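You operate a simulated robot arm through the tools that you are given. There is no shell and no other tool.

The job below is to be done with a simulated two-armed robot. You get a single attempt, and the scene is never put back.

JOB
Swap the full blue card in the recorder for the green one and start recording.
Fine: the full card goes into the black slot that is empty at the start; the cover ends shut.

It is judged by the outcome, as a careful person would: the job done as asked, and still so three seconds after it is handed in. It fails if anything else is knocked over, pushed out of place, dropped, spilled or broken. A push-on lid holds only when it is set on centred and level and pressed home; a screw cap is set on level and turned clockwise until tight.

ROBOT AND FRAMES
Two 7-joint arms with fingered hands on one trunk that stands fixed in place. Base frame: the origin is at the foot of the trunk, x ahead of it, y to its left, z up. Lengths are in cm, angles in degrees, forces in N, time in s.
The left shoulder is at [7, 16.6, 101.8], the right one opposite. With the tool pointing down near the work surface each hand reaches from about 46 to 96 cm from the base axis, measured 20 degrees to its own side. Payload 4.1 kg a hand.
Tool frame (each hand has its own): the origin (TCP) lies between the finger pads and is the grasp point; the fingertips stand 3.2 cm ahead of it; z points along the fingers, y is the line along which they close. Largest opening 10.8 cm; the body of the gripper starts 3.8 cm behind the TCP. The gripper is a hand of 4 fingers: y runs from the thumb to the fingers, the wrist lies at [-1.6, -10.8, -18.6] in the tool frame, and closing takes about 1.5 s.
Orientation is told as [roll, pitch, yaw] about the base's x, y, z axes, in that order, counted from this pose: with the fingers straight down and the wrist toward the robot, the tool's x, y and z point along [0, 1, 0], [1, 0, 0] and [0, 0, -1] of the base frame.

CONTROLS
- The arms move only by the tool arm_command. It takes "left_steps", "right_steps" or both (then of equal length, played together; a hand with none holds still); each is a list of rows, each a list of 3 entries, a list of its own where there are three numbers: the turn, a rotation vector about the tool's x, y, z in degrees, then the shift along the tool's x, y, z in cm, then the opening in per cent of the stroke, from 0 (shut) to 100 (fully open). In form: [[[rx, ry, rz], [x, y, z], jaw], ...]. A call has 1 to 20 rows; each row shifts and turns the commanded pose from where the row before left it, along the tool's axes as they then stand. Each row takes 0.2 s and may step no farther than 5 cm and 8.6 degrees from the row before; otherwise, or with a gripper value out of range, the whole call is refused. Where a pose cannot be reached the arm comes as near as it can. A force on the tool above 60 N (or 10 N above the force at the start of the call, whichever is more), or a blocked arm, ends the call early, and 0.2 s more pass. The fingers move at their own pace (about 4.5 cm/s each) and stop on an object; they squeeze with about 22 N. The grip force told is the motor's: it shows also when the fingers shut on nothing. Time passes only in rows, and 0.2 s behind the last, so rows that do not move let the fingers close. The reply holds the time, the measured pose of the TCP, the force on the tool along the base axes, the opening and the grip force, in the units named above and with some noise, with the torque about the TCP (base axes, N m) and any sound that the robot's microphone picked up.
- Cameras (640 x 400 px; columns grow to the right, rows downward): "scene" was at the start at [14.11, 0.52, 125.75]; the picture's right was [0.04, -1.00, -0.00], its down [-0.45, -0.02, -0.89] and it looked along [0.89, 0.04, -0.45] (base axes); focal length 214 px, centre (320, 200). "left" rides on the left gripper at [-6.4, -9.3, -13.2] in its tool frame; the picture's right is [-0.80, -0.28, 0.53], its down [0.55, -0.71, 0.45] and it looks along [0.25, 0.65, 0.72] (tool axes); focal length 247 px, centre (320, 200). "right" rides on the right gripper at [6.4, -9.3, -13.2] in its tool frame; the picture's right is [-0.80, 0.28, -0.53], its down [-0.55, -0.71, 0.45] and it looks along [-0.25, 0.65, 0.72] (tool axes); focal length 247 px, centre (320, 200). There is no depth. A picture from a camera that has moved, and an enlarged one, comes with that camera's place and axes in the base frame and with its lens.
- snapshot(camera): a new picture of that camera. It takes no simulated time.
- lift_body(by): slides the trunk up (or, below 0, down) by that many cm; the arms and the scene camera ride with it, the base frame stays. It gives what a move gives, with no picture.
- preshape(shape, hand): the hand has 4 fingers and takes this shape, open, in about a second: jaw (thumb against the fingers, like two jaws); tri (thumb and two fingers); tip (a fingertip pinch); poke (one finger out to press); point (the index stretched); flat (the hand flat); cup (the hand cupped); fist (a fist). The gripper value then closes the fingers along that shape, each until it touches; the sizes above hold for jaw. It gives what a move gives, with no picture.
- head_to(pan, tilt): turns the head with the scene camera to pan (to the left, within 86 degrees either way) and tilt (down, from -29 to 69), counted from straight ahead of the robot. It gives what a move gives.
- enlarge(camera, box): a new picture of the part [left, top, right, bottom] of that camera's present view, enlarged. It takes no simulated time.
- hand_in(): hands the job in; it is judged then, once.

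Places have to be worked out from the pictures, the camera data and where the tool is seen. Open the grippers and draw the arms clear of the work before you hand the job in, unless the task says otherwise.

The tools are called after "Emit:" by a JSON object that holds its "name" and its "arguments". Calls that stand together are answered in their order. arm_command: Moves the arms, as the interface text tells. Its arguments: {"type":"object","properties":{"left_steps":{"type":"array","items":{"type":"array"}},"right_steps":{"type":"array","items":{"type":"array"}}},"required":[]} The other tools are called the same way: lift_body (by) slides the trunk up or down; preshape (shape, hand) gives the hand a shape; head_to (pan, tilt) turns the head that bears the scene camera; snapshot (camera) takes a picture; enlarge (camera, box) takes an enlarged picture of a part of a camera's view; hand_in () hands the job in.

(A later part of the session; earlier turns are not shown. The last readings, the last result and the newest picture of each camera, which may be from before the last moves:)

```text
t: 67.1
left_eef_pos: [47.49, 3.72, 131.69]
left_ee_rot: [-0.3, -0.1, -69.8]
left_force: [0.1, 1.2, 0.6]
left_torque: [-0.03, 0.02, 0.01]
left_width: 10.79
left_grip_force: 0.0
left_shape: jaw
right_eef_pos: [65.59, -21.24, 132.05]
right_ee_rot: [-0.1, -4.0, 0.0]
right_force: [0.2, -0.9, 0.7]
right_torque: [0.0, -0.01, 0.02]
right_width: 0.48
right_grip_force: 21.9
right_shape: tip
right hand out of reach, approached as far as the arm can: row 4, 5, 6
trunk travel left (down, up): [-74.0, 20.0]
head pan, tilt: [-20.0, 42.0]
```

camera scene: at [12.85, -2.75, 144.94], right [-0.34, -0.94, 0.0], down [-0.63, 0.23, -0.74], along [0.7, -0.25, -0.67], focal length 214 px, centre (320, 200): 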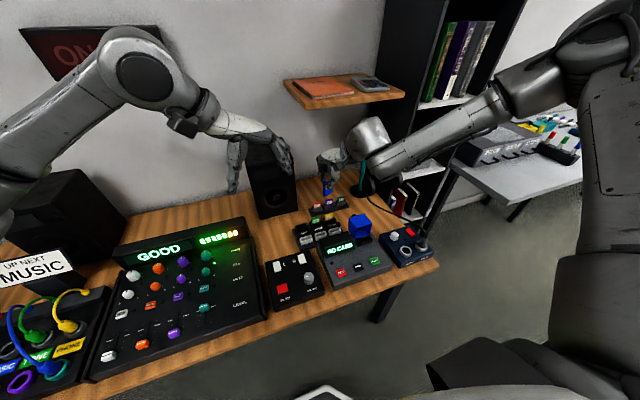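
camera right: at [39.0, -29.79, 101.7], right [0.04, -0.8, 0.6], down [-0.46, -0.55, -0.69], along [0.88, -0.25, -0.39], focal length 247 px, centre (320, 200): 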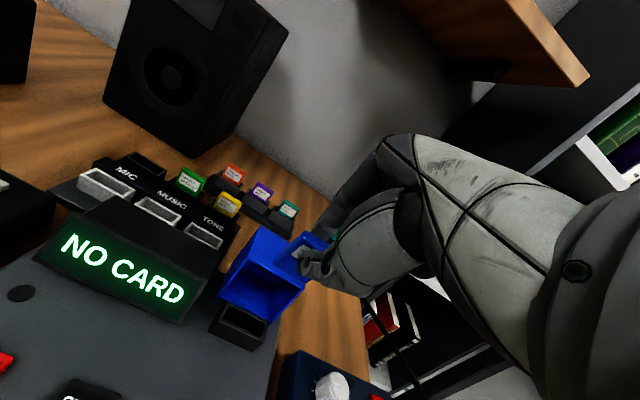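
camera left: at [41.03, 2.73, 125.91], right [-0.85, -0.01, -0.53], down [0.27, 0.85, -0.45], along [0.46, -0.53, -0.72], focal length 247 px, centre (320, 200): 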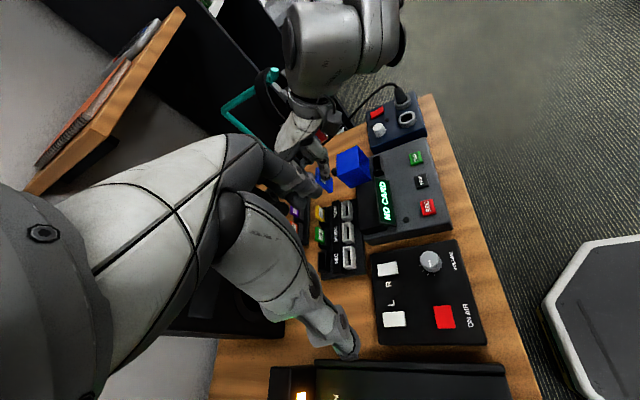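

Still stuck near [65.6, -21]. I look at the whole posture to understand what limits it.

Emit:
{"name": "head_to", "arguments": {"pan": -30, "tilt": 20}}

Emit:
{"name": "snapshot", "arguments": {"camera": "scene"}}

```text
t: 68.0
left_eef_pos: [47.43, 3.74, 131.66]
left_ee_rot: [-0.2, -0.1, -69.9]
left_force: [0.3, -0.1, -0.2]
left_torque: [0.0, -0.01, 0.03]
left_width: 10.76
left_grip_force: 0.0
left_shape: jaw
right_eef_pos: [65.5, -21.11, 132.12]
right_ee_rot: [0.0, -4.0, 0.0]
right_force: [-0.2, 0.2, -0.4]
right_torque: [0.0, 0.02, 0.03]
right_width: 0.48
right_grip_force: 22.2
right_shape: tip
trunk travel left (down, up): [-74.0, 20.0]
head pan, tilt: [-30.0, 20.0]
```

```text
taken
camera scene: at [13.04, -4.51, 148.37], right [-0.5, -0.87, 0.0], down [-0.3, 0.17, -0.94], along [0.81, -0.47, -0.34], focal length 214 px, centre (320, 200)
```

scene: 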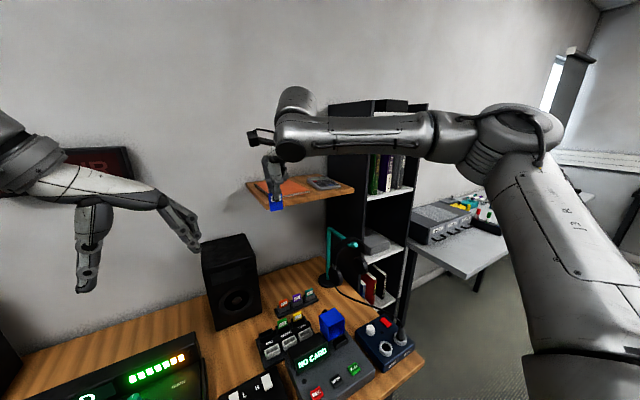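

The forearm points inward with the elbow far out. I try again at this height: turn the hand to yaw +32°, move over the rack, then turn back to 0.

Emit:
{"name": "arm_command", "arguments": {"right_steps": [[[0, 0, -8], [0, 0, 0], 0], [[0, 0, -8], [0, 0, 0], 0], [[0, 0, -8], [0, 0, 0], 0], [[0, 0, -8], [0, 0, 0], 0], [[0, 0, 0], [1.0, 3.0, 0.2], 0], [[0, 0, 0], [1.0, 3.0, 0.2], 0], [[0, 0, 0], [1.0, 3.0, 0.2], 0], [[0, 0, 0], [0, 0, 0], 0]]}}

```text
t: 69.8
left_eef_pos: [47.47, 3.66, 131.68]
left_ee_rot: [-0.1, -0.1, -69.7]
left_force: [-0.2, -0.6, 0.5]
left_torque: [0.03, 0.0, -0.03]
left_width: 10.76
left_grip_force: 0.2
left_shape: jaw
right_eef_pos: [66.04, -19.31, 131.6]
right_ee_rot: [-2.2, -3.3, 32.2]
right_force: [0.4, 0.0, -1.0]
right_torque: [-0.01, -0.01, -0.01]
right_width: 0.47
right_grip_force: 21.9
right_shape: tip
right hand out of reach, approached as far as the arm can: row 5, 6, 7
trunk travel left (down, up): [-74.0, 20.0]
head pan, tilt: [-30.0, 20.0]
```

Position itself seems limited with the elbow out. I try to change the elbow posture: swing the hand out to the right, turn it to a negative yaw (elbow comes in), and then come back in.

Emit:
{"name": "arm_command", "arguments": {"right_steps": [[[0, 0, 0], [-2.87, -2.33, 0], 0], [[0, 0, 0], [-2.87, -2.33, 0], 0], [[0, 0, 0], [-2.87, -2.33, 0], 0], [[0, 0, 0], [-2.87, -2.33, 0], 0], [[0, 0, 0], [-2.87, -2.33, 0], 0], [[0, 0, 0], [-2.87, -2.33, 0], 0], [[0, 0, 0], [-2.87, -2.33, 0], 0], [[0, 0, 0], [-2.87, -2.33, 0], 0], [[0, 0, 8], [0, 0, 0], 0], [[0, 0, 8], [0, 0, 0], 0], [[0, 0, 8], [0, 0, 0], 0], [[0, 0, 8], [0, 0, 0], 0], [[0, 0, 8], [0, 0, 0], 0], [[0, 0, 8], [0, 0, 0], 0], [[0, 0, 8], [0, 0, 0], 0], [[0, 0, 8], [0, 0, 0], 0], [[0, 0, 0], [0, 0, 0], 0]]}}

Emit:
{"name": "snapshot", "arguments": {"camera": "scene"}}

```text
t: 73.3
left_eef_pos: [47.5, 3.68, 131.61]
left_ee_rot: [-0.2, -0.1, -69.8]
left_force: [-0.1, -0.1, 0.1]
left_torque: [0.0, -0.01, 0.0]
left_width: 10.78
left_grip_force: 0.0
left_shape: jaw
right_eef_pos: [62.75, -48.75, 131.28]
right_ee_rot: [2.1, -3.4, -32.1]
right_force: [0.2, 0.3, -0.9]
right_torque: [0.03, -0.01, 0.01]
right_width: 0.47
right_grip_force: 22.0
right_shape: tip
trunk travel left (down, up): [-74.0, 20.0]
head pan, tilt: [-30.0, 20.0]
```

```text
taken
camera scene: at [13.03, -4.58, 148.38], right [-0.5, -0.87, 0.0], down [-0.3, 0.17, -0.94], along [0.81, -0.47, -0.34], focal length 214 px, centre (320, 200)
```

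scene: 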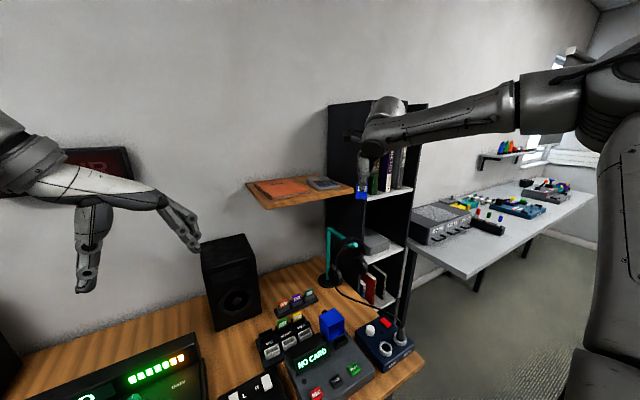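

The elbow stays out. I rotate back to yaw 0 out here, extend further forward and up (arm straighter), then sweep inward to see if the reach opens.

Emit:
{"name": "arm_command", "arguments": {"right_steps": [[[0, 0, -8], [0, 0, 0], 0], [[0, 0, -8], [0, 0, 0], 0], [[0, 0, -8], [0, 0, 0], 0], [[0, 0, -8], [0, 0, 0], 0], [[0, 0, 0], [0, 3, -1], 0], [[0, 0, 0], [0, 3, -1], 0], [[0, 0, 0], [0, 3, -1], 0], [[0, 0, 0], [4, 0, 0], 0], [[0, 0, 0], [4, 0, 0], 0], [[0, 0, 0], [4, 0, 0], 0], [[0, 0, 0], [4, 0, 0], 0], [[0, 0, 0], [4, 0, 0], 0], [[0, 0, 0], [4, 0, 0], 0], [[0, 0, 0], [4, 0, 0], 0], [[0, 0, 0], [4, 0, 0], 0], [[0, 0, 0], [0, 0, 0], 0]]}}

```text
t: 76.8
left_eef_pos: [47.49, 3.77, 131.73]
left_ee_rot: [-0.2, -0.1, -69.8]
left_force: [0.7, -1.3, -0.6]
left_torque: [-0.05, -0.02, 0.02]
left_width: 10.76
left_grip_force: 0.2
left_shape: jaw
right_eef_pos: [67.49, -25.49, 134.39]
right_ee_rot: [-0.2, -4.0, 0.2]
right_force: [0.1, 0.6, 0.5]
right_torque: [-0.02, -0.02, -0.04]
right_width: 0.47
right_grip_force: 21.9
right_shape: tip
right hand out of reach, approached as far as the arm can: row 12, 13, 14, 15
trunk travel left (down, up): [-74.0, 20.0]
head pan, tilt: [-30.0, 20.0]
```

The right elbow is at a shoulder limit (it can't come forward/inward), so the rack is out of its range. The left arm started near there at yaw 0, so I move the right hand out to the right and test the left arm's reach toward the rack.

Emit:
{"name": "arm_command", "arguments": {"right_steps": [[[0, 0, 0], [-4, -1.5, 0], 0], [[0, 0, 0], [-4, -1.5, 0], 0], [[0, 0, 0], [-4, -1.5, 0], 0], [[0, 0, 0], [-4, -1.5, 0], 0], [[0, 0, 0], [-4, -1.5, 0], 0], [[0, 0, 0], [0, 0, 0], 0], [[0, 0, 0], [0, 0, 0], 0], [[0, 0, 0], [0, 0, 0], 0], [[0, 0, 0], [0, 0, 0], 0], [[0, 0, 0], [0, 0, 0], 0]], "left_steps": [[[0, 0, -8], [0, 0, 0], 100], [[0, 0, -8], [0, 0, 0], 100], [[0, 0, -8], [0, 0, 0], 100], [[0, 0, -8], [0, 0, 0], 100], [[0, 0, -8], [0, 0, 0], 100], [[0, 0, -8], [0, 0, 0], 100], [[0, 0, -8], [0, 0, 0], 100], [[0, 0, -7], [0, 0, 0], 100], [[0, 0, -7], [0, 0, 0], 100], [[0, 0, 0], [0, 0, 0], 100]]}}

Emit:
{"name": "arm_command", "arguments": {"left_steps": [[[0, 0, 0], [-2, 4, -1], 100], [[0, 0, 0], [-2, 4, -1], 100], [[0, 0, 0], [-2, 4, -1], 100], [[0, 0, 0], [-2, 4, -1], 100], [[0, 0, 0], [-4, 2, 0], 100], [[0, 0, 0], [-4, 1, 0], 100], [[0, 0, 0], [-4, 0, 0], 100], [[0, 0, 0], [0, 0, 0], 100]]}}

```text
t: 79.0
left_eef_pos: [47.63, 3.7, 131.74]
left_ee_rot: [-0.3, 0.1, 0.4]
left_force: [-0.5, 0.0, 0.0]
left_torque: [0.01, -0.01, -0.01]
left_width: 10.77
left_grip_force: 0.0
left_shape: jaw
right_eef_pos: [59.88, -45.81, 134.04]
right_ee_rot: [-0.1, -4.0, 0.2]
right_force: [-0.5, -0.5, -0.9]
right_torque: [-0.02, -0.01, -0.01]
right_width: 0.46
right_grip_force: 21.8
right_shape: tip
trunk travel left (down, up): [-74.0, 20.0]
head pan, tilt: [-30.0, 20.0]
```

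```text
t: 80.8
left_eef_pos: [66.67, -16.01, 135.86]
left_ee_rot: [-0.3, 0.0, 0.0]
left_force: [0.6, -0.2, 1.2]
left_torque: [-0.04, 0.01, -0.01]
left_width: 10.78
left_grip_force: 0.0
left_shape: jaw
right_eef_pos: [60.04, -45.72, 133.96]
right_ee_rot: [-0.3, -4.0, 0.2]
right_force: [0.2, 0.8, 1.1]
right_torque: [-0.01, -0.01, -0.01]
right_width: 0.48
right_grip_force: 21.5
right_shape: tip
trunk travel left (down, up): [-74.0, 20.0]
head pan, tilt: [-30.0, 20.0]
```

The left arm reaches over the rack easily at yaw 0. I test how low it can go there.

Emit:
{"name": "arm_command", "arguments": {"left_steps": [[[0, 0, 0], [-1, 3, 0], 100], [[0, 0, 0], [-1, 2, 0], 100], [[0, 0, 0], [0, 0, 4], 100], [[0, 0, 0], [0, 0, 4], 100], [[0, 0, 0], [0, 0, 4], 100], [[0, 0, 0], [0, 0, 4], 100], [[0, 0, 0], [0, 0, 4], 100], [[0, 0, 0], [0, 0, 4], 100], [[0, 0, 0], [0, 0, 4], 100], [[0, 0, 0], [0, 0, 4], 100], [[0, 0, 0], [0, 0, 4], 100], [[0, 0, 0], [0, 0, 0], 100]]}}

Emit:
{"name": "head_to", "arguments": {"pan": -20, "tilt": 42}}

Emit:
{"name": "snapshot", "arguments": {"camera": "scene"}}

```text
t: 83.3
left_eef_pos: [71.36, -18.06, 99.71]
left_ee_rot: [-0.2, 0.2, 0.2]
left_force: [0.1, 0.0, 0.0]
left_torque: [-0.01, 0.04, 0.01]
left_width: 10.79
left_grip_force: 0.1
left_shape: jaw
right_eef_pos: [59.86, -45.91, 134.0]
right_ee_rot: [-0.1, -3.9, 0.2]
right_force: [-0.6, -0.1, 0.3]
right_torque: [0.01, 0.0, 0.0]
right_width: 0.47
right_grip_force: 21.5
right_shape: tip
trunk travel left (down, up): [-74.0, 20.0]
head pan, tilt: [-30.0, 20.0]
```

```text
t: 84.2
left_eef_pos: [71.46, -18.09, 99.63]
left_ee_rot: [-0.1, 0.2, 0.2]
left_force: [0.0, -0.6, -0.8]
left_torque: [-0.01, 0.02, -0.01]
left_width: 10.76
left_grip_force: 0.0
left_shape: jaw
right_eef_pos: [59.87, -45.72, 133.92]
right_ee_rot: [-0.1, -4.0, 0.2]
right_force: [0.5, 0.2, -0.3]
right_torque: [-0.03, -0.02, 0.0]
right_width: 0.44
right_grip_force: 22.0
right_shape: tip
trunk travel left (down, up): [-74.0, 20.0]
head pan, tilt: [-20.0, 42.0]
```

```text
taken
camera scene: at [12.85, -2.75, 144.95], right [-0.34, -0.94, 0.0], down [-0.63, 0.23, -0.74], along [0.7, -0.25, -0.67], focal length 214 px, centre (320, 200)
```

scene: 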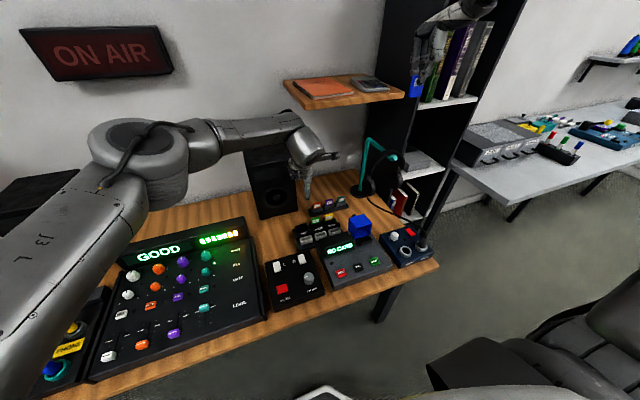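

The left arm handles the rack region well. I move the right hand further right/out of the way and test whether the left can also reach the recorder slot at yaw 0.

Emit:
{"name": "arm_command", "arguments": {"right_steps": [[[0, 0, 0], [-3, -2, 0], 0], [[0, 0, 0], [-3, -2, 0], 0], [[0, 0, 0], [-3, -2, 0], 0], [[0, 0, 0], [-3, -2, 0], 0], [[0, 0, 0], [-3, -2, 0], 0], [[0, 0, 0], [0, 0, 0], 0]]}}

Emit:
{"name": "arm_command", "arguments": {"left_steps": [[[0, 0, 0], [0, 0, -4], 100], [[0, 0, 0], [-3, -3, 0], 100], [[0, 0, 0], [-3, -3, 0], 100], [[0, 0, 0], [-3, -3, 0], 100], [[0, 0, 0], [-3, -3, 0], 100], [[0, 0, 0], [-3, -2.5, 0], 100], [[0, 0, 0], [-3, -2, 0], 100], [[0, 0, 0], [0, 0, 0], 100]]}}

```text
t: 85.6
left_eef_pos: [71.45, -18.06, 99.77]
left_ee_rot: [-0.2, 0.2, 0.4]
left_force: [0.4, 1.5, 0.5]
left_torque: [0.0, 0.01, -0.04]
left_width: 10.74
left_grip_force: 0.1
left_shape: jaw
right_eef_pos: [49.78, -60.32, 133.41]
right_ee_rot: [-0.2, -3.9, 0.1]
right_force: [-0.2, -0.3, -0.2]
right_torque: [-0.02, -0.04, 0.02]
right_width: 0.48
right_grip_force: 21.9
right_shape: tip
trunk travel left (down, up): [-74.0, 20.0]
head pan, tilt: [-20.0, 42.0]
```

```text
t: 87.4
left_eef_pos: [56.96, -35.07, 104.54]
left_ee_rot: [-0.9, 0.5, 2.1]
left_force: [0.2, 0.3, -1.3]
left_torque: [-0.06, 0.03, -0.01]
left_width: 10.78
left_grip_force: 0.1
left_shape: jaw
right_eef_pos: [49.8, -60.3, 133.39]
right_ee_rot: [-0.2, -3.9, 0.2]
right_force: [-0.1, 0.2, 0.7]
right_torque: [0.04, -0.01, 0.01]
right_width: 0.46
right_grip_force: 22.2
right_shape: tip
trunk travel left (down, up): [-74.0, 20.0]
head pan, tilt: [-20.0, 42.0]
```

The left hand gets to about [57, -35] there. I test a bit lower and slightly closer in, staying above the cover.

Emit:
{"name": "arm_command", "arguments": {"left_steps": [[[0, 0, 0], [-0.7, -1, 2], 100], [[0, 0, 0], [-0.7, -1, 3], 100], [[0, 0, 0], [0, 0, 3], 100], [[0, 0, 0], [0, 0, 2], 100], [[0, 0, 0], [0, 0, 0], 100]]}}

Emit:
{"name": "snapshot", "arguments": {"camera": "left"}}

Emit:
{"name": "snapshot", "arguments": {"camera": "scene"}}

```text
t: 88.6
left_eef_pos: [55.19, -36.06, 95.62]
left_ee_rot: [-0.3, -0.2, 2.0]
left_force: [0.1, 0.8, 0.8]
left_torque: [-0.05, 0.01, 0.02]
left_width: 10.78
left_grip_force: 0.0
left_shape: jaw
left hand out of reach, approached as far as the arm can: row 4
right_eef_pos: [49.86, -60.37, 133.39]
right_ee_rot: [-0.3, -3.9, 0.2]
right_force: [-0.1, 0.5, -1.1]
right_torque: [-0.05, -0.01, 0.03]
right_width: 0.48
right_grip_force: 21.9
right_shape: tip
trunk travel left (down, up): [-74.0, 20.0]
head pan, tilt: [-20.0, 42.0]
```

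```text
taken
camera left: at [45.97, -42.82, 108.65], right [-0.25, -0.81, -0.53], down [-0.72, 0.52, -0.45], along [0.64, 0.27, -0.72], focal length 247 px, centre (320, 200)
```

left: 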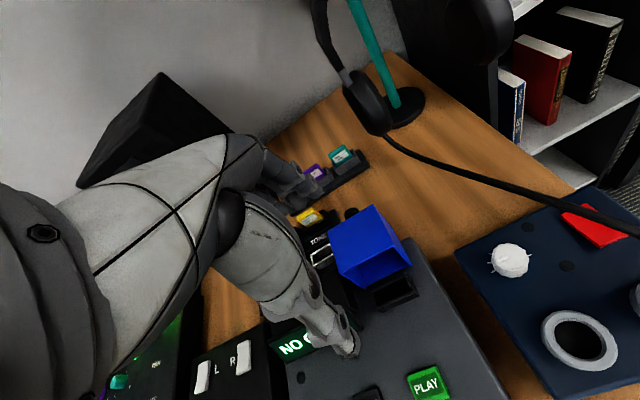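

```text
taken
camera scene: at [12.89, -2.62, 144.94], right [-0.34, -0.94, 0.0], down [-0.63, 0.23, -0.74], along [0.7, -0.25, -0.67], focal length 214 px, centre (320, 200)
```

scene: 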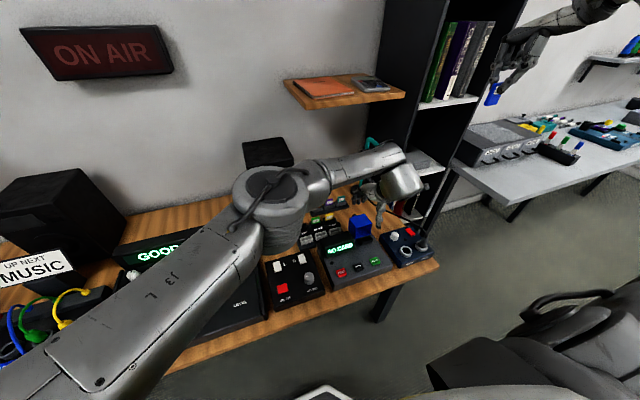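

The left arm can serve both the rack and the recorder slot. So the right hand will set the blue card back into the recorder slot, and the left hand will then do both transfers. First I withdraw the left hand to its side-viewing pose.

Emit:
{"name": "arm_command", "arguments": {"left_steps": [[[0, 0, 0], [0, -0.5, -4], 100], [[0, 0, 0], [1, -1, -4], 100], [[0, 0, 0], [4, -1, -3], 100], [[0, 0, 0], [4.5, -1, -1], 100], [[0, 0, 0], [4.5, -1, 0], 100], [[0, 0, 0], [4.5, -1, 0], 100], [[0, 0, 0], [4.5, -1, 0], 100], [[0, 0, 0], [4.5, -1, 0], 100], [[0, 0, 8], [0, 0, 0], 100], [[0, 0, 8], [0, 0, 0], 100], [[0, 0, 8], [0, 0, 0], 100], [[0, 0, 8], [0, 0, 0], 100], [[0, 0, 8], [0, 0, 0], 100], [[0, 0, 8], [0, 0, 0], 100], [[0, 0, 8], [0, 0, 0], 100], [[0, 0, 8], [0, 0, 0], 100], [[0, 0, 8], [0, 0, 0], 100], [[0, 0, 0], [0, 0, 0], 100]]}}

Emit:
{"name": "snapshot", "arguments": {"camera": "left"}}

```text
refused: row 3 steps farther than a row can; nothing moved
```

```text
taken
camera left: at [45.97, -42.82, 108.65], right [-0.25, -0.81, -0.53], down [-0.72, 0.52, -0.45], along [0.64, 0.27, -0.72], focal length 247 px, centre (320, 200)
```

left: 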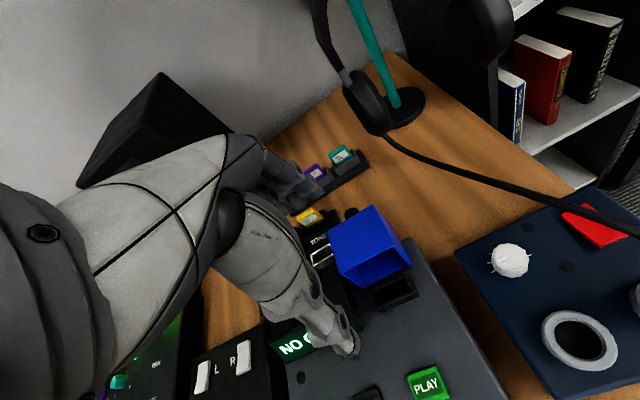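

One row exceeded the 5 cm step, so nothing moved. I resend the left withdrawal with shorter rows.

Emit:
{"name": "arm_command", "arguments": {"left_steps": [[[0, 0, 0], [0, -0.5, -4], 100], [[0, 0, 0], [1, -1, -4], 100], [[0, 0, 0], [3, -1, -3], 100], [[0, 0, 0], [4.3, -1, -1], 100], [[0, 0, 0], [4.5, -1, 0], 100], [[0, 0, 0], [4.5, -1, 0], 100], [[0, 0, 0], [4.5, -1, 0], 100], [[0, 0, 0], [4.5, -1, 0], 100], [[0, 0, 8], [0, 0, 0], 100], [[0, 0, 8], [0, 0, 0], 100], [[0, 0, 8], [0, 0, 0], 100], [[0, 0, 8], [0, 0, 0], 100], [[0, 0, 8], [0, 0, 0], 100], [[0, 0, 8], [0, 0, 0], 100], [[0, 0, 8], [0, 0, 0], 100], [[0, 0, 8], [0, 0, 0], 100], [[0, 0, 8], [0, 0, 0], 100], [[0, 0, 0], [0, 0, 0], 100]]}}

Emit:
{"name": "snapshot", "arguments": {"camera": "left"}}

```text
t: 92.4
left_eef_pos: [45.78, -11.41, 106.92]
left_ee_rot: [-0.2, 0.0, -71.9]
left_force: [-0.1, -0.4, -0.5]
left_torque: [0.0, -0.02, 0.03]
left_width: 10.78
left_grip_force: 0.0
left_shape: jaw
right_eef_pos: [49.82, -60.59, 133.39]
right_ee_rot: [-0.1, -3.9, 0.2]
right_force: [0.0, 0.0, -0.1]
right_torque: [0.03, 0.01, 0.03]
right_width: 0.45
right_grip_force: 21.9
right_shape: tip
trunk travel left (down, up): [-74.0, 20.0]
head pan, tilt: [-20.0, 42.0]
```

```text
taken
camera left: at [36.66, -4.46, 120.1], right [-0.85, 0.02, -0.53], down [0.3, 0.84, -0.45], along [0.44, -0.54, -0.72], focal length 247 px, centre (320, 200)
```

left: 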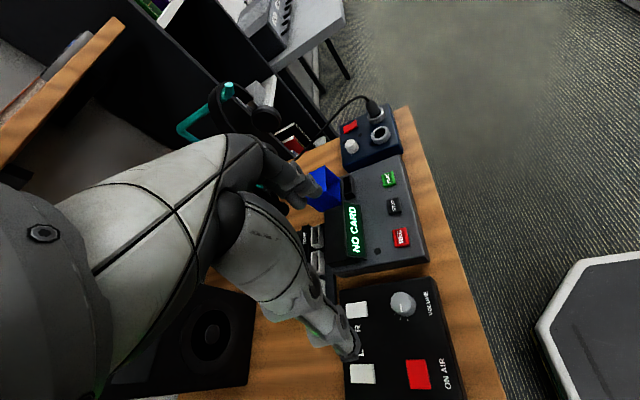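

Left camera in place; I nudge it up/left a bit, and bring the right hand with the card back over the recorder at a safe height.

Emit:
{"name": "arm_command", "arguments": {"left_steps": [[[0, 0, 0], [1.6, -1.6, -3], 100], [[0, 0, 0], [1.5, -1.6, -3], 100], [[0, 0, 0], [0, 0, 0], 100], [[0, 0, 0], [0, 0, 0], 100], [[0, 0, 0], [0, 0, 0], 100], [[0, 0, 0], [0, 0, 0], 100], [[0, 0, 0], [0, 0, 0], 100], [[0, 0, 0], [0, 0, 0], 100], [[0, 0, 0], [0, 0, 0], 100]], "right_steps": [[[0, 0, 0], [3.0, 0.4, 3.0], 0], [[0, 0, 0], [3.0, 0.4, 3.0], 0], [[0, 0, 0], [3.0, 0.4, 3.0], 0], [[0, 0, 0], [3.0, 0.4, 3.0], 0], [[0, 0, 0], [3.0, 0.4, 3.0], 0], [[0, 0, 0], [3.0, 0.4, 3.0], 0], [[0, 0, 0], [3.0, 0.4, 3.0], 0], [[0, 0, 0], [2.9, 0.4, 3.0], 0], [[0, 0, 0], [0, 0, 0], 0]]}}

```text
t: 94.4
left_eef_pos: [47.74, -7.27, 112.8]
left_ee_rot: [-0.2, -0.1, -71.7]
left_force: [0.6, 0.0, 0.1]
left_torque: [0.02, -0.01, -0.02]
left_width: 10.8
left_grip_force: 0.2
left_shape: jaw
right_eef_pos: [54.64, -36.6, 109.62]
right_ee_rot: [-0.2, -3.9, 0.2]
right_force: [-0.7, -0.6, -0.4]
right_torque: [0.03, 0.01, 0.03]
right_width: 0.48
right_grip_force: 21.7
right_shape: tip
trunk travel left (down, up): [-74.0, 20.0]
head pan, tilt: [-20.0, 42.0]
```

Now I tilt to about -18° while lowering the hand to ~z 101, ready for trunk lowering.

Emit:
{"name": "arm_command", "arguments": {"right_steps": [[[-7, 0, 0], [0, -0.88, 3.95], 0], [[-7, 0, 0], [0, -1.35, 3.81], 0], [[0, 0, 0], [0, 0, 0], 0]]}}

Emit:
{"name": "lift_body", "arguments": {"by": -8}}

Emit:
{"name": "enlarge", "arguments": {"camera": "left", "box": [310, 80, 410, 200]}}

Emit:
{"name": "enlarge", "arguments": {"camera": "scene", "box": [345, 150, 415, 220]}}

```text
t: 95.2
left_eef_pos: [47.69, -7.1, 112.8]
left_ee_rot: [-0.2, -0.1, -71.8]
left_force: [1.0, 0.0, 0.1]
left_torque: [0.01, 0.02, 0.0]
left_width: 10.82
left_grip_force: 0.1
left_shape: jaw
right_eef_pos: [53.48, -36.73, 101.27]
right_ee_rot: [-0.2, -17.9, 0.3]
right_force: [-0.7, -0.6, -0.8]
right_torque: [0.01, 0.03, -0.02]
right_width: 0.45
right_grip_force: 21.9
right_shape: tip
trunk travel left (down, up): [-74.0, 20.0]
head pan, tilt: [-20.0, 42.0]
```

```text
t: 96.4
left_eef_pos: [47.8, -7.16, 104.83]
left_ee_rot: [-0.2, -0.2, -71.7]
left_force: [0.2, 0.2, 1.2]
left_torque: [0.0, 0.01, 0.01]
left_width: 10.78
left_grip_force: 0.0
left_shape: jaw
right_eef_pos: [53.41, -36.82, 93.42]
right_ee_rot: [-0.2, -17.9, 0.2]
right_force: [0.5, -0.5, 0.6]
right_torque: [0.02, -0.02, 0.03]
right_width: 0.47
right_grip_force: 22.2
right_shape: tip
trunk travel left (down, up): [-66.0, 28.0]
head pan, tilt: [-20.0, 42.0]
```

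```text
3.33 times, centred on (360, 140) of left
camera zoom: at [38.7, -0.35, 118.03], right [-0.85, 0.02, -0.53], down [0.3, 0.84, -0.45], along [0.44, -0.54, -0.72], focal length 823 px, centre (187, 400)
```

zoom: 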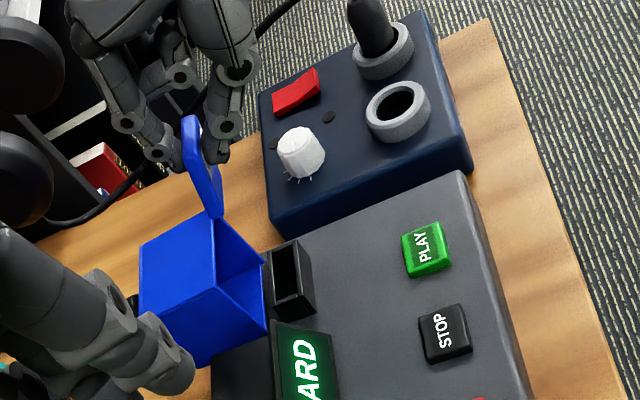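

```text
5.71 times, centred on (380, 185) of scene
camera zoom: at [12.8, -2.72, 136.95], right [-0.34, -0.94, 0.0], down [-0.63, 0.23, -0.74], along [0.7, -0.25, -0.67], focal length 1226 px, centre (-23, 286)
```

zoom: 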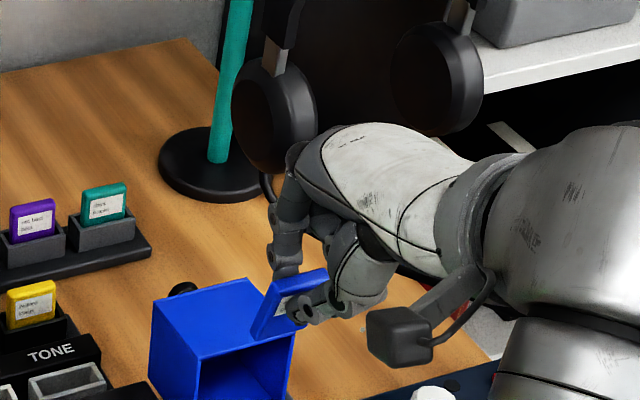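

I measure the card's bottom edge position from tight zooms to align it over the slot.

Emit:
{"name": "enlarge", "arguments": {"camera": "left", "box": [345, 110, 415, 180]}}

Emit:
{"name": "enlarge", "arguments": {"camera": "scene", "box": [365, 190, 405, 220]}}

Emit:
{"name": "enlarge", "arguments": {"camera": "right", "box": [210, 210, 350, 330]}}

```text
5.71 times, centred on (380, 145) of left
camera zoom: at [38.7, -0.35, 118.03], right [-0.85, 0.02, -0.53], down [0.3, 0.84, -0.45], along [0.44, -0.54, -0.72], focal length 1411 px, centre (-23, 514)
```

zoom: 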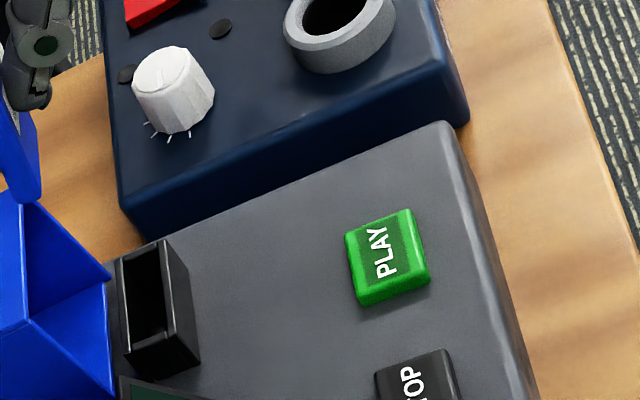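

```text
13.33 times, centred on (385, 205) of scene
camera zoom: at [12.8, -2.72, 136.95], right [-0.34, -0.94, 0.0], down [-0.63, 0.23, -0.74], along [0.7, -0.25, -0.67], focal length 2860 px, centre (-547, 133)
```

zoom: 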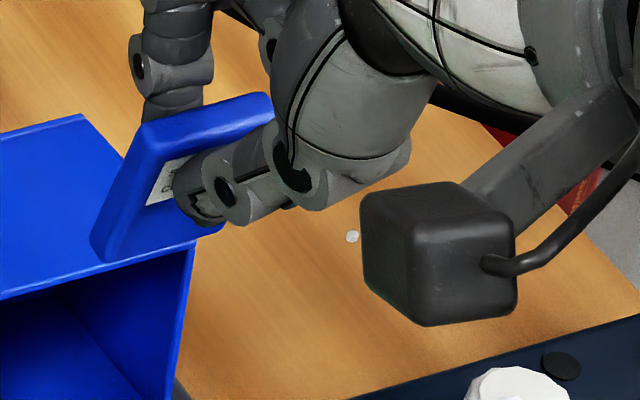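

```text
3.33 times, centred on (280, 270) of right
camera zoom: at [40.58, -30.34, 102.98], right [0.11, -0.8, 0.6], down [-0.53, -0.55, -0.64], along [0.84, -0.25, -0.48], focal length 823 px, centre (453, -33)
```

zoom: 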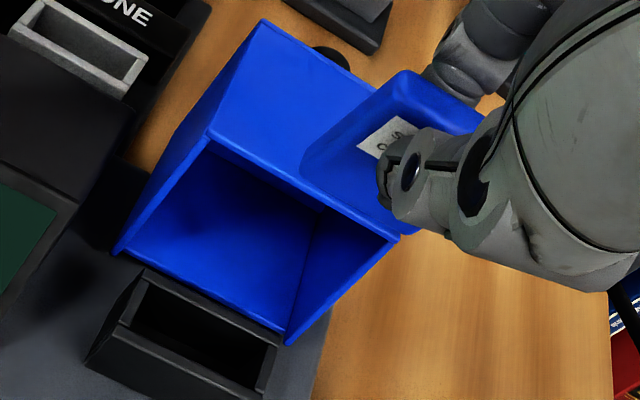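

Slot centre is about [54.7, -36.6]; card bottom centre now at about [55.4, -37.0, 87.2]. I shift -0.65 in x and +0.43 in y, then lower the trunk 6 cm.

Emit:
{"name": "arm_command", "arguments": {"right_steps": [[[0, 0, 0], [0.43, -0.62, -0.2], 0], [[0, 0, 0], [0, 0, 0], 0]]}}

Emit:
{"name": "lift_body", "arguments": {"by": -6}}

Emit:
{"name": "enlarge", "arguments": {"camera": "left", "box": [310, 95, 380, 165]}}

Emit:
{"name": "enlarge", "arguments": {"camera": "right", "box": [230, 210, 350, 310]}}

Emit:
{"name": "enlarge", "arguments": {"camera": "scene", "box": [360, 185, 420, 230]}}

```text
t: 97.0
left_eef_pos: [47.79, -7.07, 104.9]
left_ee_rot: [-0.1, 0.0, -71.8]
left_force: [0.3, 1.3, 0.6]
left_torque: [0.01, -0.02, 0.0]
left_width: 10.79
left_grip_force: 0.0
left_shape: jaw
right_eef_pos: [52.82, -36.4, 93.34]
right_ee_rot: [-0.2, -17.9, 0.2]
right_force: [0.3, -0.5, -0.7]
right_torque: [0.02, 0.0, 0.01]
right_width: 0.47
right_grip_force: 22.7
right_shape: tip
trunk travel left (down, up): [-66.0, 28.0]
head pan, tilt: [-20.0, 42.0]
```

```text
t: 98.0
left_eef_pos: [47.75, -7.12, 98.98]
left_ee_rot: [-0.2, -0.1, -71.9]
left_force: [0.2, -0.2, 0.2]
left_torque: [-0.01, 0.02, 0.05]
left_width: 10.77
left_grip_force: 0.0
left_shape: jaw
right_eef_pos: [52.79, -36.27, 87.38]
right_ee_rot: [-0.2, -17.9, 0.3]
right_force: [0.6, 0.1, 0.5]
right_torque: [0.03, 0.01, -0.01]
right_width: 0.49
right_grip_force: 21.6
right_shape: tip
trunk travel left (down, up): [-60.0, 34.0]
head pan, tilt: [-20.0, 42.0]
```

```text
5.71 times, centred on (345, 130) of left
camera zoom: at [38.71, -0.35, 112.03], right [-0.85, 0.02, -0.53], down [0.3, 0.84, -0.45], along [0.44, -0.54, -0.72], focal length 1411 px, centre (177, 600)
```

zoom: 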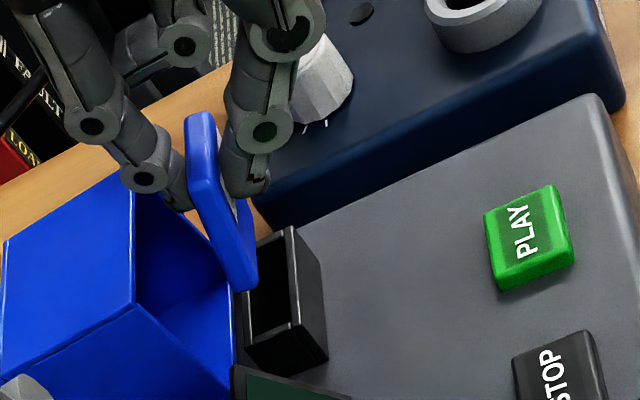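

```text
4.00 times, centred on (290, 260) of right
camera zoom: at [39.95, -29.88, 96.98], right [0.11, -0.8, 0.6], down [-0.53, -0.55, -0.64], along [0.84, -0.25, -0.48], focal length 988 px, centre (440, -40)
```

zoom: 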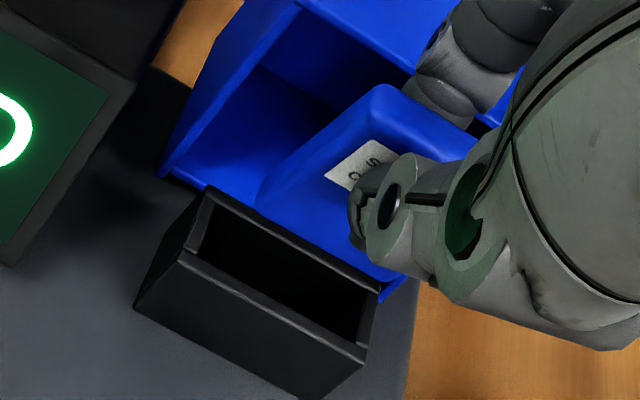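

```text
8.89 times, centred on (390, 208) of scene
camera zoom: at [12.8, -2.72, 130.95], right [-0.34, -0.94, 0.0], down [-0.63, 0.23, -0.74], along [0.7, -0.25, -0.67], focal length 1906 px, centre (-302, 133)
```

zoom: 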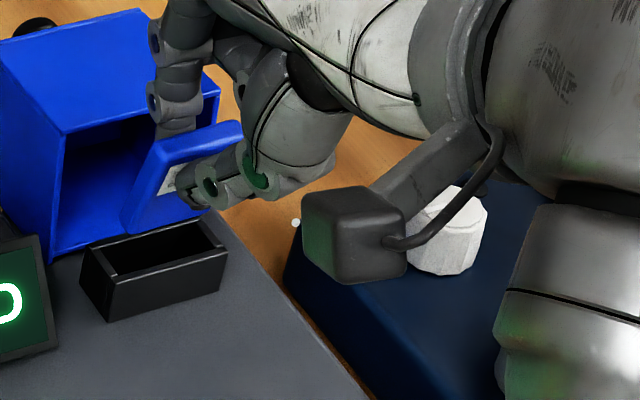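

The card bottom (x 54.2–55.0) sits over the slot opening. I descend 2.4 cm in small steps, then check force and views.

Emit:
{"name": "arm_command", "arguments": {"right_steps": [[[0, 0, 0], [0, -0.123, 0.381], 0], [[0, 0, 0], [0, -0.123, 0.381], 0], [[0, 0, 0], [0, -0.123, 0.381], 0], [[0, 0, 0], [0, -0.123, 0.381], 0], [[0, 0, 0], [0, -0.123, 0.381], 0], [[0, 0, 0], [0, -0.123, 0.381], 0], [[0, 0, 0], [0, 0, 0], 0]]}}

Emit:
{"name": "enlarge", "arguments": {"camera": "left", "box": [310, 95, 380, 165]}}

Emit:
{"name": "enlarge", "arguments": {"camera": "right", "box": [230, 210, 350, 310]}}

```text
t: 99.6
left_eef_pos: [47.8, -7.25, 98.88]
left_ee_rot: [-0.2, 0.0, -71.8]
left_force: [-0.4, 0.1, -0.6]
left_torque: [-0.02, 0.03, 0.0]
left_width: 10.78
left_grip_force: 0.1
left_shape: jaw
right_eef_pos: [52.98, -36.45, 85.03]
right_ee_rot: [-0.3, -17.9, 0.3]
right_force: [-0.6, -0.2, 0.1]
right_torque: [-0.02, -0.03, 0.02]
right_width: 0.46
right_grip_force: 21.9
right_shape: tip
trunk travel left (down, up): [-60.0, 34.0]
head pan, tilt: [-20.0, 42.0]
```

```text
5.71 times, centred on (345, 130) of left
camera zoom: at [38.73, -0.35, 112.02], right [-0.85, 0.02, -0.53], down [0.3, 0.84, -0.45], along [0.44, -0.54, -0.72], focal length 1411 px, centre (177, 600)
```

zoom: 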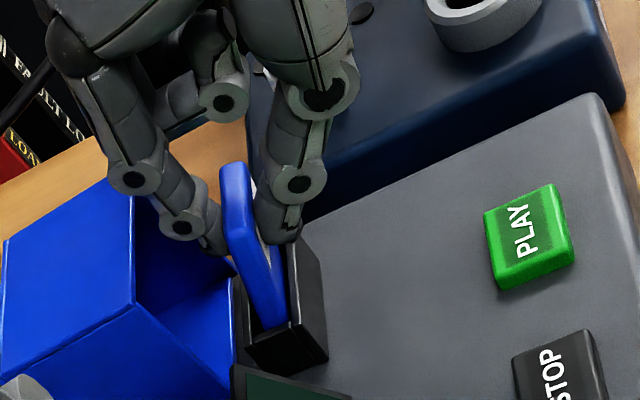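

```text
4.00 times, centred on (290, 260) of right
camera zoom: at [40.05, -29.96, 94.56], right [0.11, -0.8, 0.6], down [-0.53, -0.55, -0.64], along [0.84, -0.25, -0.48], focal length 988 px, centre (440, -40)
```

zoom: 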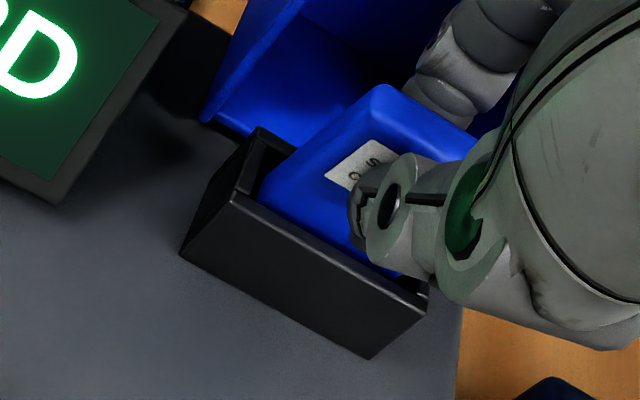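

The card has entered the slot with no contact force. I continue down 1.4 cm.

Emit:
{"name": "arm_command", "arguments": {"right_steps": [[[0, 0, 0], [0, -0.108, 0.333], 0], [[0, 0, 0], [0, -0.108, 0.333], 0], [[0, 0, 0], [0, -0.108, 0.333], 0], [[0, 0, 0], [0, -0.108, 0.333], 0], [[0, 0, 0], [0, 0, 0], 0]]}}

Emit:
{"name": "enlarge", "arguments": {"camera": "left", "box": [310, 95, 380, 165]}}

Emit:
{"name": "enlarge", "arguments": {"camera": "right", "box": [230, 210, 350, 310]}}

```text
t: 100.8
left_eef_pos: [47.73, -7.07, 98.98]
left_ee_rot: [-0.3, -0.1, -71.8]
left_force: [0.0, 0.8, 0.6]
left_torque: [-0.01, 0.01, -0.02]
left_width: 10.78
left_grip_force: 0.1
left_shape: jaw
right_eef_pos: [52.93, -36.23, 83.6]
right_ee_rot: [-0.2, -18.0, 0.3]
right_force: [3.3, 0.1, 5.1]
right_torque: [0.0, -0.18, -0.01]
right_width: 0.46
right_grip_force: 22.0
right_shape: tip
trunk travel left (down, up): [-60.0, 34.0]
head pan, tilt: [-20.0, 42.0]
```

```text
5.71 times, centred on (345, 130) of left
camera zoom: at [38.73, -0.32, 112.02], right [-0.85, 0.02, -0.53], down [0.3, 0.84, -0.45], along [0.44, -0.54, -0.72], focal length 1411 px, centre (177, 600)
```

zoom: 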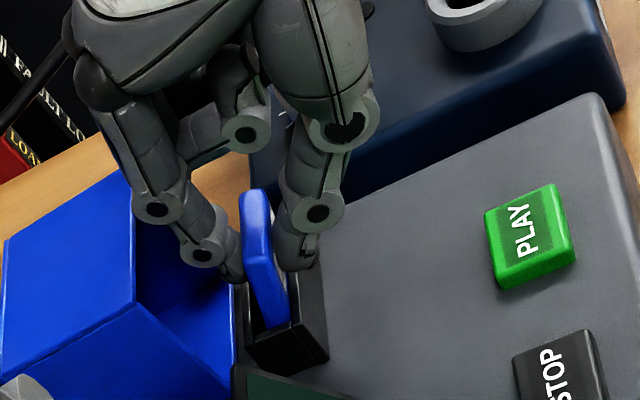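

```text
4.00 times, centred on (290, 260) of right
camera zoom: at [40.04, -29.86, 93.21], right [0.11, -0.8, 0.6], down [-0.53, -0.55, -0.64], along [0.84, -0.25, -0.48], focal length 988 px, centre (440, -40)
```

zoom: 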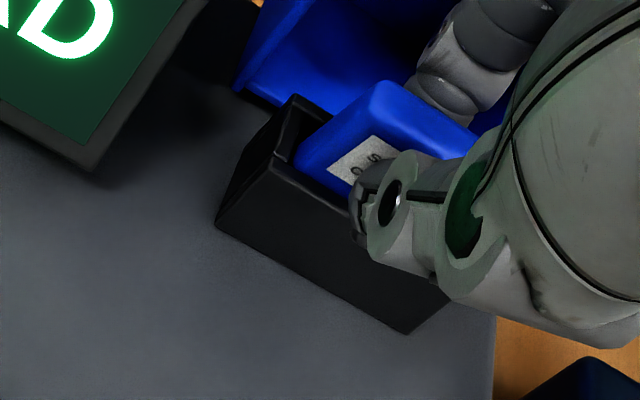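

The card is seated almost fully (light 5 N contact). I open the pinch slightly to release it and look.

Emit:
{"name": "arm_command", "arguments": {"right_steps": [[[0, 0, 0], [0, 0, 0], 7], [[0, 0, 0], [0, 0, 0], 12], [[0, 0, 0], [0, 0, 0], 13], [[0, 0, 0], [0, 0, 0], 13]]}}

Emit:
{"name": "enlarge", "arguments": {"camera": "left", "box": [310, 95, 380, 165]}}

Emit:
{"name": "enlarge", "arguments": {"camera": "right", "box": [230, 210, 350, 310]}}

```text
t: 101.8
left_eef_pos: [47.59, -7.17, 98.87]
left_ee_rot: [-0.1, 0.0, -71.8]
left_force: [0.8, 0.8, 0.6]
left_torque: [-0.02, 0.02, -0.02]
left_width: 10.78
left_grip_force: 0.0
left_shape: jaw
right_eef_pos: [52.78, -36.33, 83.55]
right_ee_rot: [-0.1, -17.9, 0.3]
right_force: [-0.5, 0.0, -0.2]
right_torque: [0.0, 0.0, 0.01]
right_width: 1.37
right_grip_force: 0.0
right_shape: tip
trunk travel left (down, up): [-60.0, 34.0]
head pan, tilt: [-20.0, 42.0]
```

```text
5.71 times, centred on (345, 130) of left
camera zoom: at [38.72, -0.36, 112.02], right [-0.85, 0.02, -0.53], down [0.3, 0.84, -0.45], along [0.44, -0.54, -0.72], focal length 1411 px, centre (177, 600)
```

zoom: 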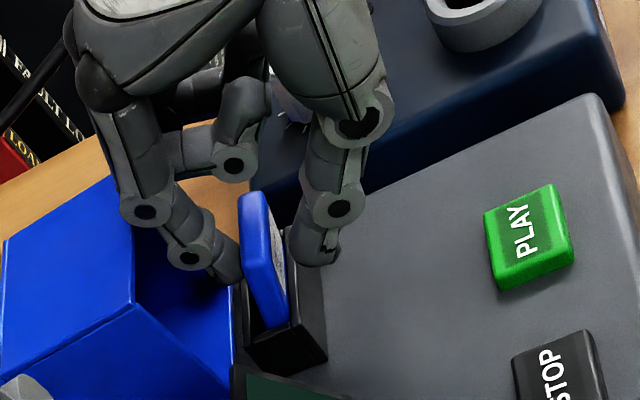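

```text
4.00 times, centred on (290, 260) of right
camera zoom: at [40.01, -29.89, 93.16], right [0.11, -0.8, 0.6], down [-0.53, -0.55, -0.64], along [0.84, -0.25, -0.48], focal length 988 px, centre (440, -40)
```

zoom: 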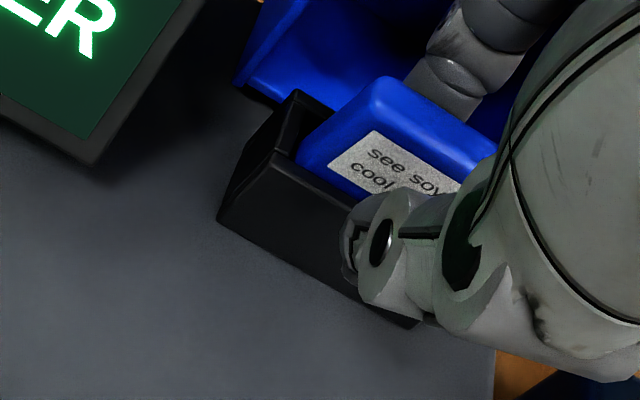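

The card is released and the display shows "SHUT COVER" again, so the slot registers the card. I lift the right hand straight up and away.

Emit:
{"name": "arm_command", "arguments": {"right_steps": [[[0, 0, 0], [0, 0.154, -0.476], 13], [[0, 0, 0], [0, 0.154, -0.476], 13], [[0, 0, 0], [0, 0.31, -0.95], 13], [[0, 0, 0], [0, 0.62, -1.9], 13], [[0, 0, 0], [0, 0.62, -1.9], 13], [[0, 0, 0], [0, 0, 0], 13]]}}

Emit:
{"name": "enlarge", "arguments": {"camera": "left", "box": [310, 95, 380, 165]}}

Emit:
{"name": "enlarge", "arguments": {"camera": "scene", "box": [340, 180, 420, 240]}}

```text
t: 103.2
left_eef_pos: [47.83, -7.21, 98.96]
left_ee_rot: [-0.2, -0.1, -71.8]
left_force: [-0.4, 1.0, 0.0]
left_torque: [-0.01, 0.0, -0.01]
left_width: 10.78
left_grip_force: 0.0
left_shape: jaw
right_eef_pos: [52.83, -36.36, 89.48]
right_ee_rot: [0.0, -17.9, 0.3]
right_force: [0.4, -0.3, -0.1]
right_torque: [0.0, 0.0, 0.01]
right_width: 1.37
right_grip_force: 0.0
right_shape: tip
trunk travel left (down, up): [-60.0, 34.0]
head pan, tilt: [-20.0, 42.0]
```

```text
5.71 times, centred on (345, 130) of left
camera zoom: at [38.72, -0.36, 112.02], right [-0.85, 0.02, -0.53], down [0.3, 0.84, -0.45], along [0.44, -0.54, -0.72], focal length 1411 px, centre (177, 600)
```

zoom: 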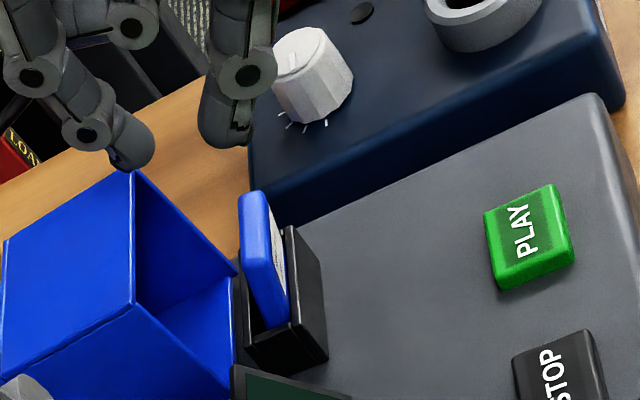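

```text
6.67 times, centred on (380, 210) of scene
camera zoom: at [12.82, -2.74, 130.94], right [-0.34, -0.94, 0.0], down [-0.63, 0.23, -0.74], along [0.7, -0.25, -0.67], focal length 1430 px, centre (-80, 133)
```

zoom: 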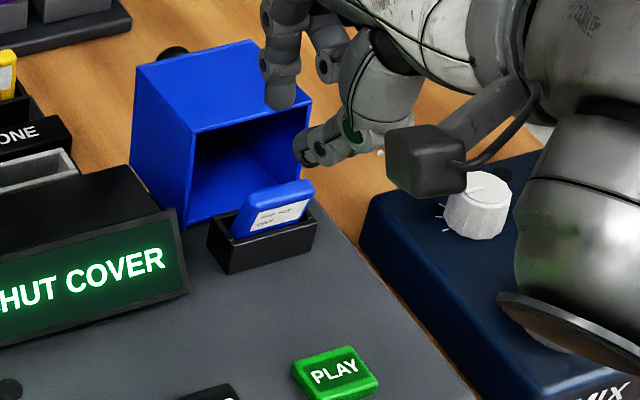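

The blue card stands in its slot again. I move the right hand up and out to the right, levelling it and turning it (yaw ~+64°) so its camera looks at the work from the right side.

Emit:
{"name": "arm_command", "arguments": {"right_steps": [[[0, 0, 0], [0, 1.23, -3.8], 30], [[0, 0, 0], [0, 1.23, -3.8], 30], [[0, 0, 0], [0, 1.23, -3.8], 30], [[6, 0, 0], [-4.5, 0, 0], 30], [[6, 0, 0], [-4.5, 0, 0], 30], [[6, 0, 0], [-4.5, 0, 0], 30], [[0, 0, 0], [-4, -1.2, 0], 30], [[0, 0, 0], [-4, -1.2, 0], 30], [[0, 0, 0], [-3, -1.2, 0], 30], [[0, 0, -8], [0, 0, 0], 30], [[0, 0, -8], [0, 0, 0], 30], [[0, 0, -8], [0, 0, 0], 30], [[0, 0, -8], [0, 0, 0], 30], [[0, 0, -8], [0, 0, 0], 30], [[0, 0, -8], [0, 0, 0], 30], [[0, 0, -8], [0, 0, 0], 30], [[0, 0, -8], [0, 0, 0], 30], [[0, 0, 0], [0, 0, 0], 30]]}}

Emit:
{"name": "snapshot", "arguments": {"camera": "right"}}

```text
t: 107.0
left_eef_pos: [47.76, -7.22, 99.03]
left_ee_rot: [-0.2, 0.0, -71.7]
left_force: [0.3, 0.4, 0.3]
left_torque: [0.0, -0.02, -0.01]
left_width: 10.77
left_grip_force: 0.1
left_shape: jaw
right_eef_pos: [49.18, -61.34, 101.71]
right_ee_rot: [0.1, 0.3, 64.1]
right_force: [-0.5, 0.8, -0.3]
right_torque: [-0.04, 0.0, 0.0]
right_width: 3.22
right_grip_force: 0.1
right_shape: tip
right hand out of reach, approached as far as the arm can: row 3
trunk travel left (down, up): [-60.0, 34.0]
head pan, tilt: [-20.0, 42.0]
```

```text
taken
camera right: at [39.36, -66.79, 114.9], right [0.84, -0.09, 0.53], down [0.19, -0.88, -0.45], along [0.51, 0.47, -0.72], focal length 247 px, centre (320, 200)
```

right: 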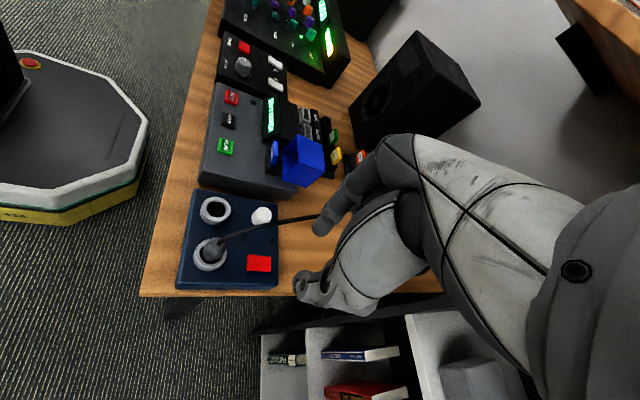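

The right camera gives an excellent side view of both slot and rack. Now I prepare the left hand: raise it, turn it to yaw 0, and put it in the tip shape.

Emit:
{"name": "arm_command", "arguments": {"left_steps": [[[0, 0, 0], [0, -1, -4], 100], [[0, 0, 0], [0, -1, -4], 100], [[0, 0, -8], [0, 0, 0], 100], [[0, 0, -8], [0, 0, 0], 100], [[0, 0, -8], [0, 0, 0], 100], [[0, 0, -8], [0, 0, 0], 100], [[0, 0, -8], [0, 0, 0], 100], [[0, 0, -8], [0, 0, 0], 100], [[0, 0, -8], [0, 0, 0], 100], [[0, 0, -8], [0, 0, 0], 100], [[0, 0, -7.7], [0, 0, 0], 100], [[0, 0, 0], [0, 0, 0], 100]]}}

Emit:
{"name": "preshape", "arguments": {"hand": "left", "shape": "tip"}}

Emit:
{"name": "arm_command", "arguments": {"left_steps": [[[0, 0, 0], [-3.5, 1, 0], 25], [[0, 0, 0], [-4, 1.5, 0], 25], [[0, 0, 0], [-4, 1, 0], 25], [[0, 0, 0], [-4, 1, 0], 25], [[0, 0, 0], [-4, 0.5, 0.5], 25], [[0, 0, 0], [-4, 0, 1], 25], [[0, 0, 0], [-3, 0, 1.5], 25], [[0, 0, 0], [0, 0, 0], 25]]}}

Emit:
{"name": "snapshot", "arguments": {"camera": "right"}}

Emit:
{"name": "snapshot", "arguments": {"camera": "left"}}

```text
t: 109.6
left_eef_pos: [47.23, -5.18, 106.79]
left_ee_rot: [-0.2, 0.1, 0.1]
left_force: [0.2, -0.3, -0.7]
left_torque: [-0.01, -0.02, 0.03]
left_width: 10.78
left_grip_force: 0.0
left_shape: jaw
right_eef_pos: [49.23, -61.31, 101.73]
right_ee_rot: [0.0, 0.2, 64.2]
right_force: [0.2, -0.3, -0.5]
right_torque: [-0.02, 0.0, 0.04]
right_width: 3.24
right_grip_force: 0.1
right_shape: tip
trunk travel left (down, up): [-60.0, 34.0]
head pan, tilt: [-20.0, 42.0]
```

```text
t: 110.5
left_eef_pos: [47.24, -5.31, 106.82]
left_ee_rot: [-0.2, 0.2, -0.1]
left_force: [0.3, -0.2, 0.4]
left_torque: [0.03, -0.02, 0.01]
left_width: 10.79
left_grip_force: 0.1
left_shape: tip
right_eef_pos: [49.36, -61.27, 101.74]
right_ee_rot: [0.0, 0.1, 64.0]
right_force: [-0.7, 0.5, -0.9]
right_torque: [0.01, 0.02, -0.01]
right_width: 3.24
right_grip_force: 0.0
right_shape: tip
trunk travel left (down, up): [-60.0, 34.0]
head pan, tilt: [-20.0, 42.0]
```

```text
t: 112.3
left_eef_pos: [52.17, -31.77, 104.04]
left_ee_rot: [-0.2, 0.1, -0.1]
left_force: [-0.4, 0.4, 0.0]
left_torque: [0.0, 0.0, 0.0]
left_width: 2.74
left_grip_force: 0.1
left_shape: tip
right_eef_pos: [49.21, -61.23, 101.75]
right_ee_rot: [0.0, 0.2, 64.2]
right_force: [-0.2, -0.2, 0.9]
right_torque: [0.0, 0.01, 0.04]
right_width: 3.24
right_grip_force: 0.0
right_shape: tip
trunk travel left (down, up): [-60.0, 34.0]
head pan, tilt: [-20.0, 42.0]
```

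```text
taken
camera right: at [39.42, -66.7, 114.93], right [0.84, -0.09, 0.53], down [0.19, -0.88, -0.45], along [0.51, 0.47, -0.72], focal length 247 px, centre (320, 200)
```

right: 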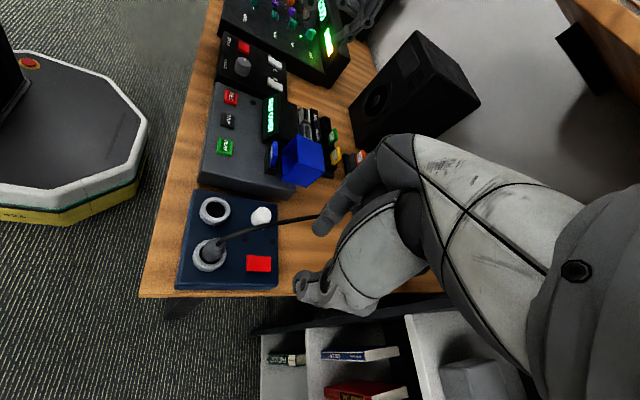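

```text
taken
camera left: at [42.86, -38.22, 117.24], right [-0.29, -0.8, -0.53], down [-0.71, 0.55, -0.45], along [0.65, 0.25, -0.72], focal length 247 px, centre (320, 200)
```

left: 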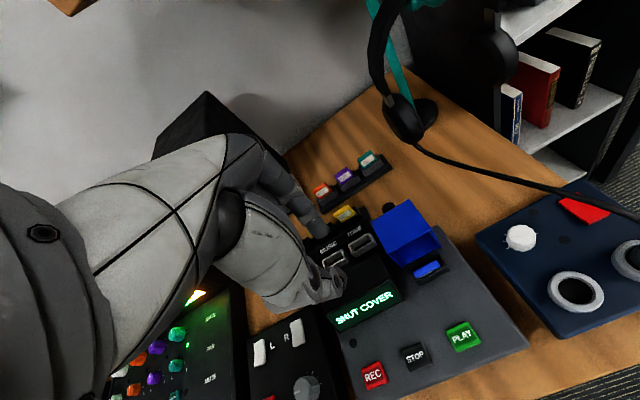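

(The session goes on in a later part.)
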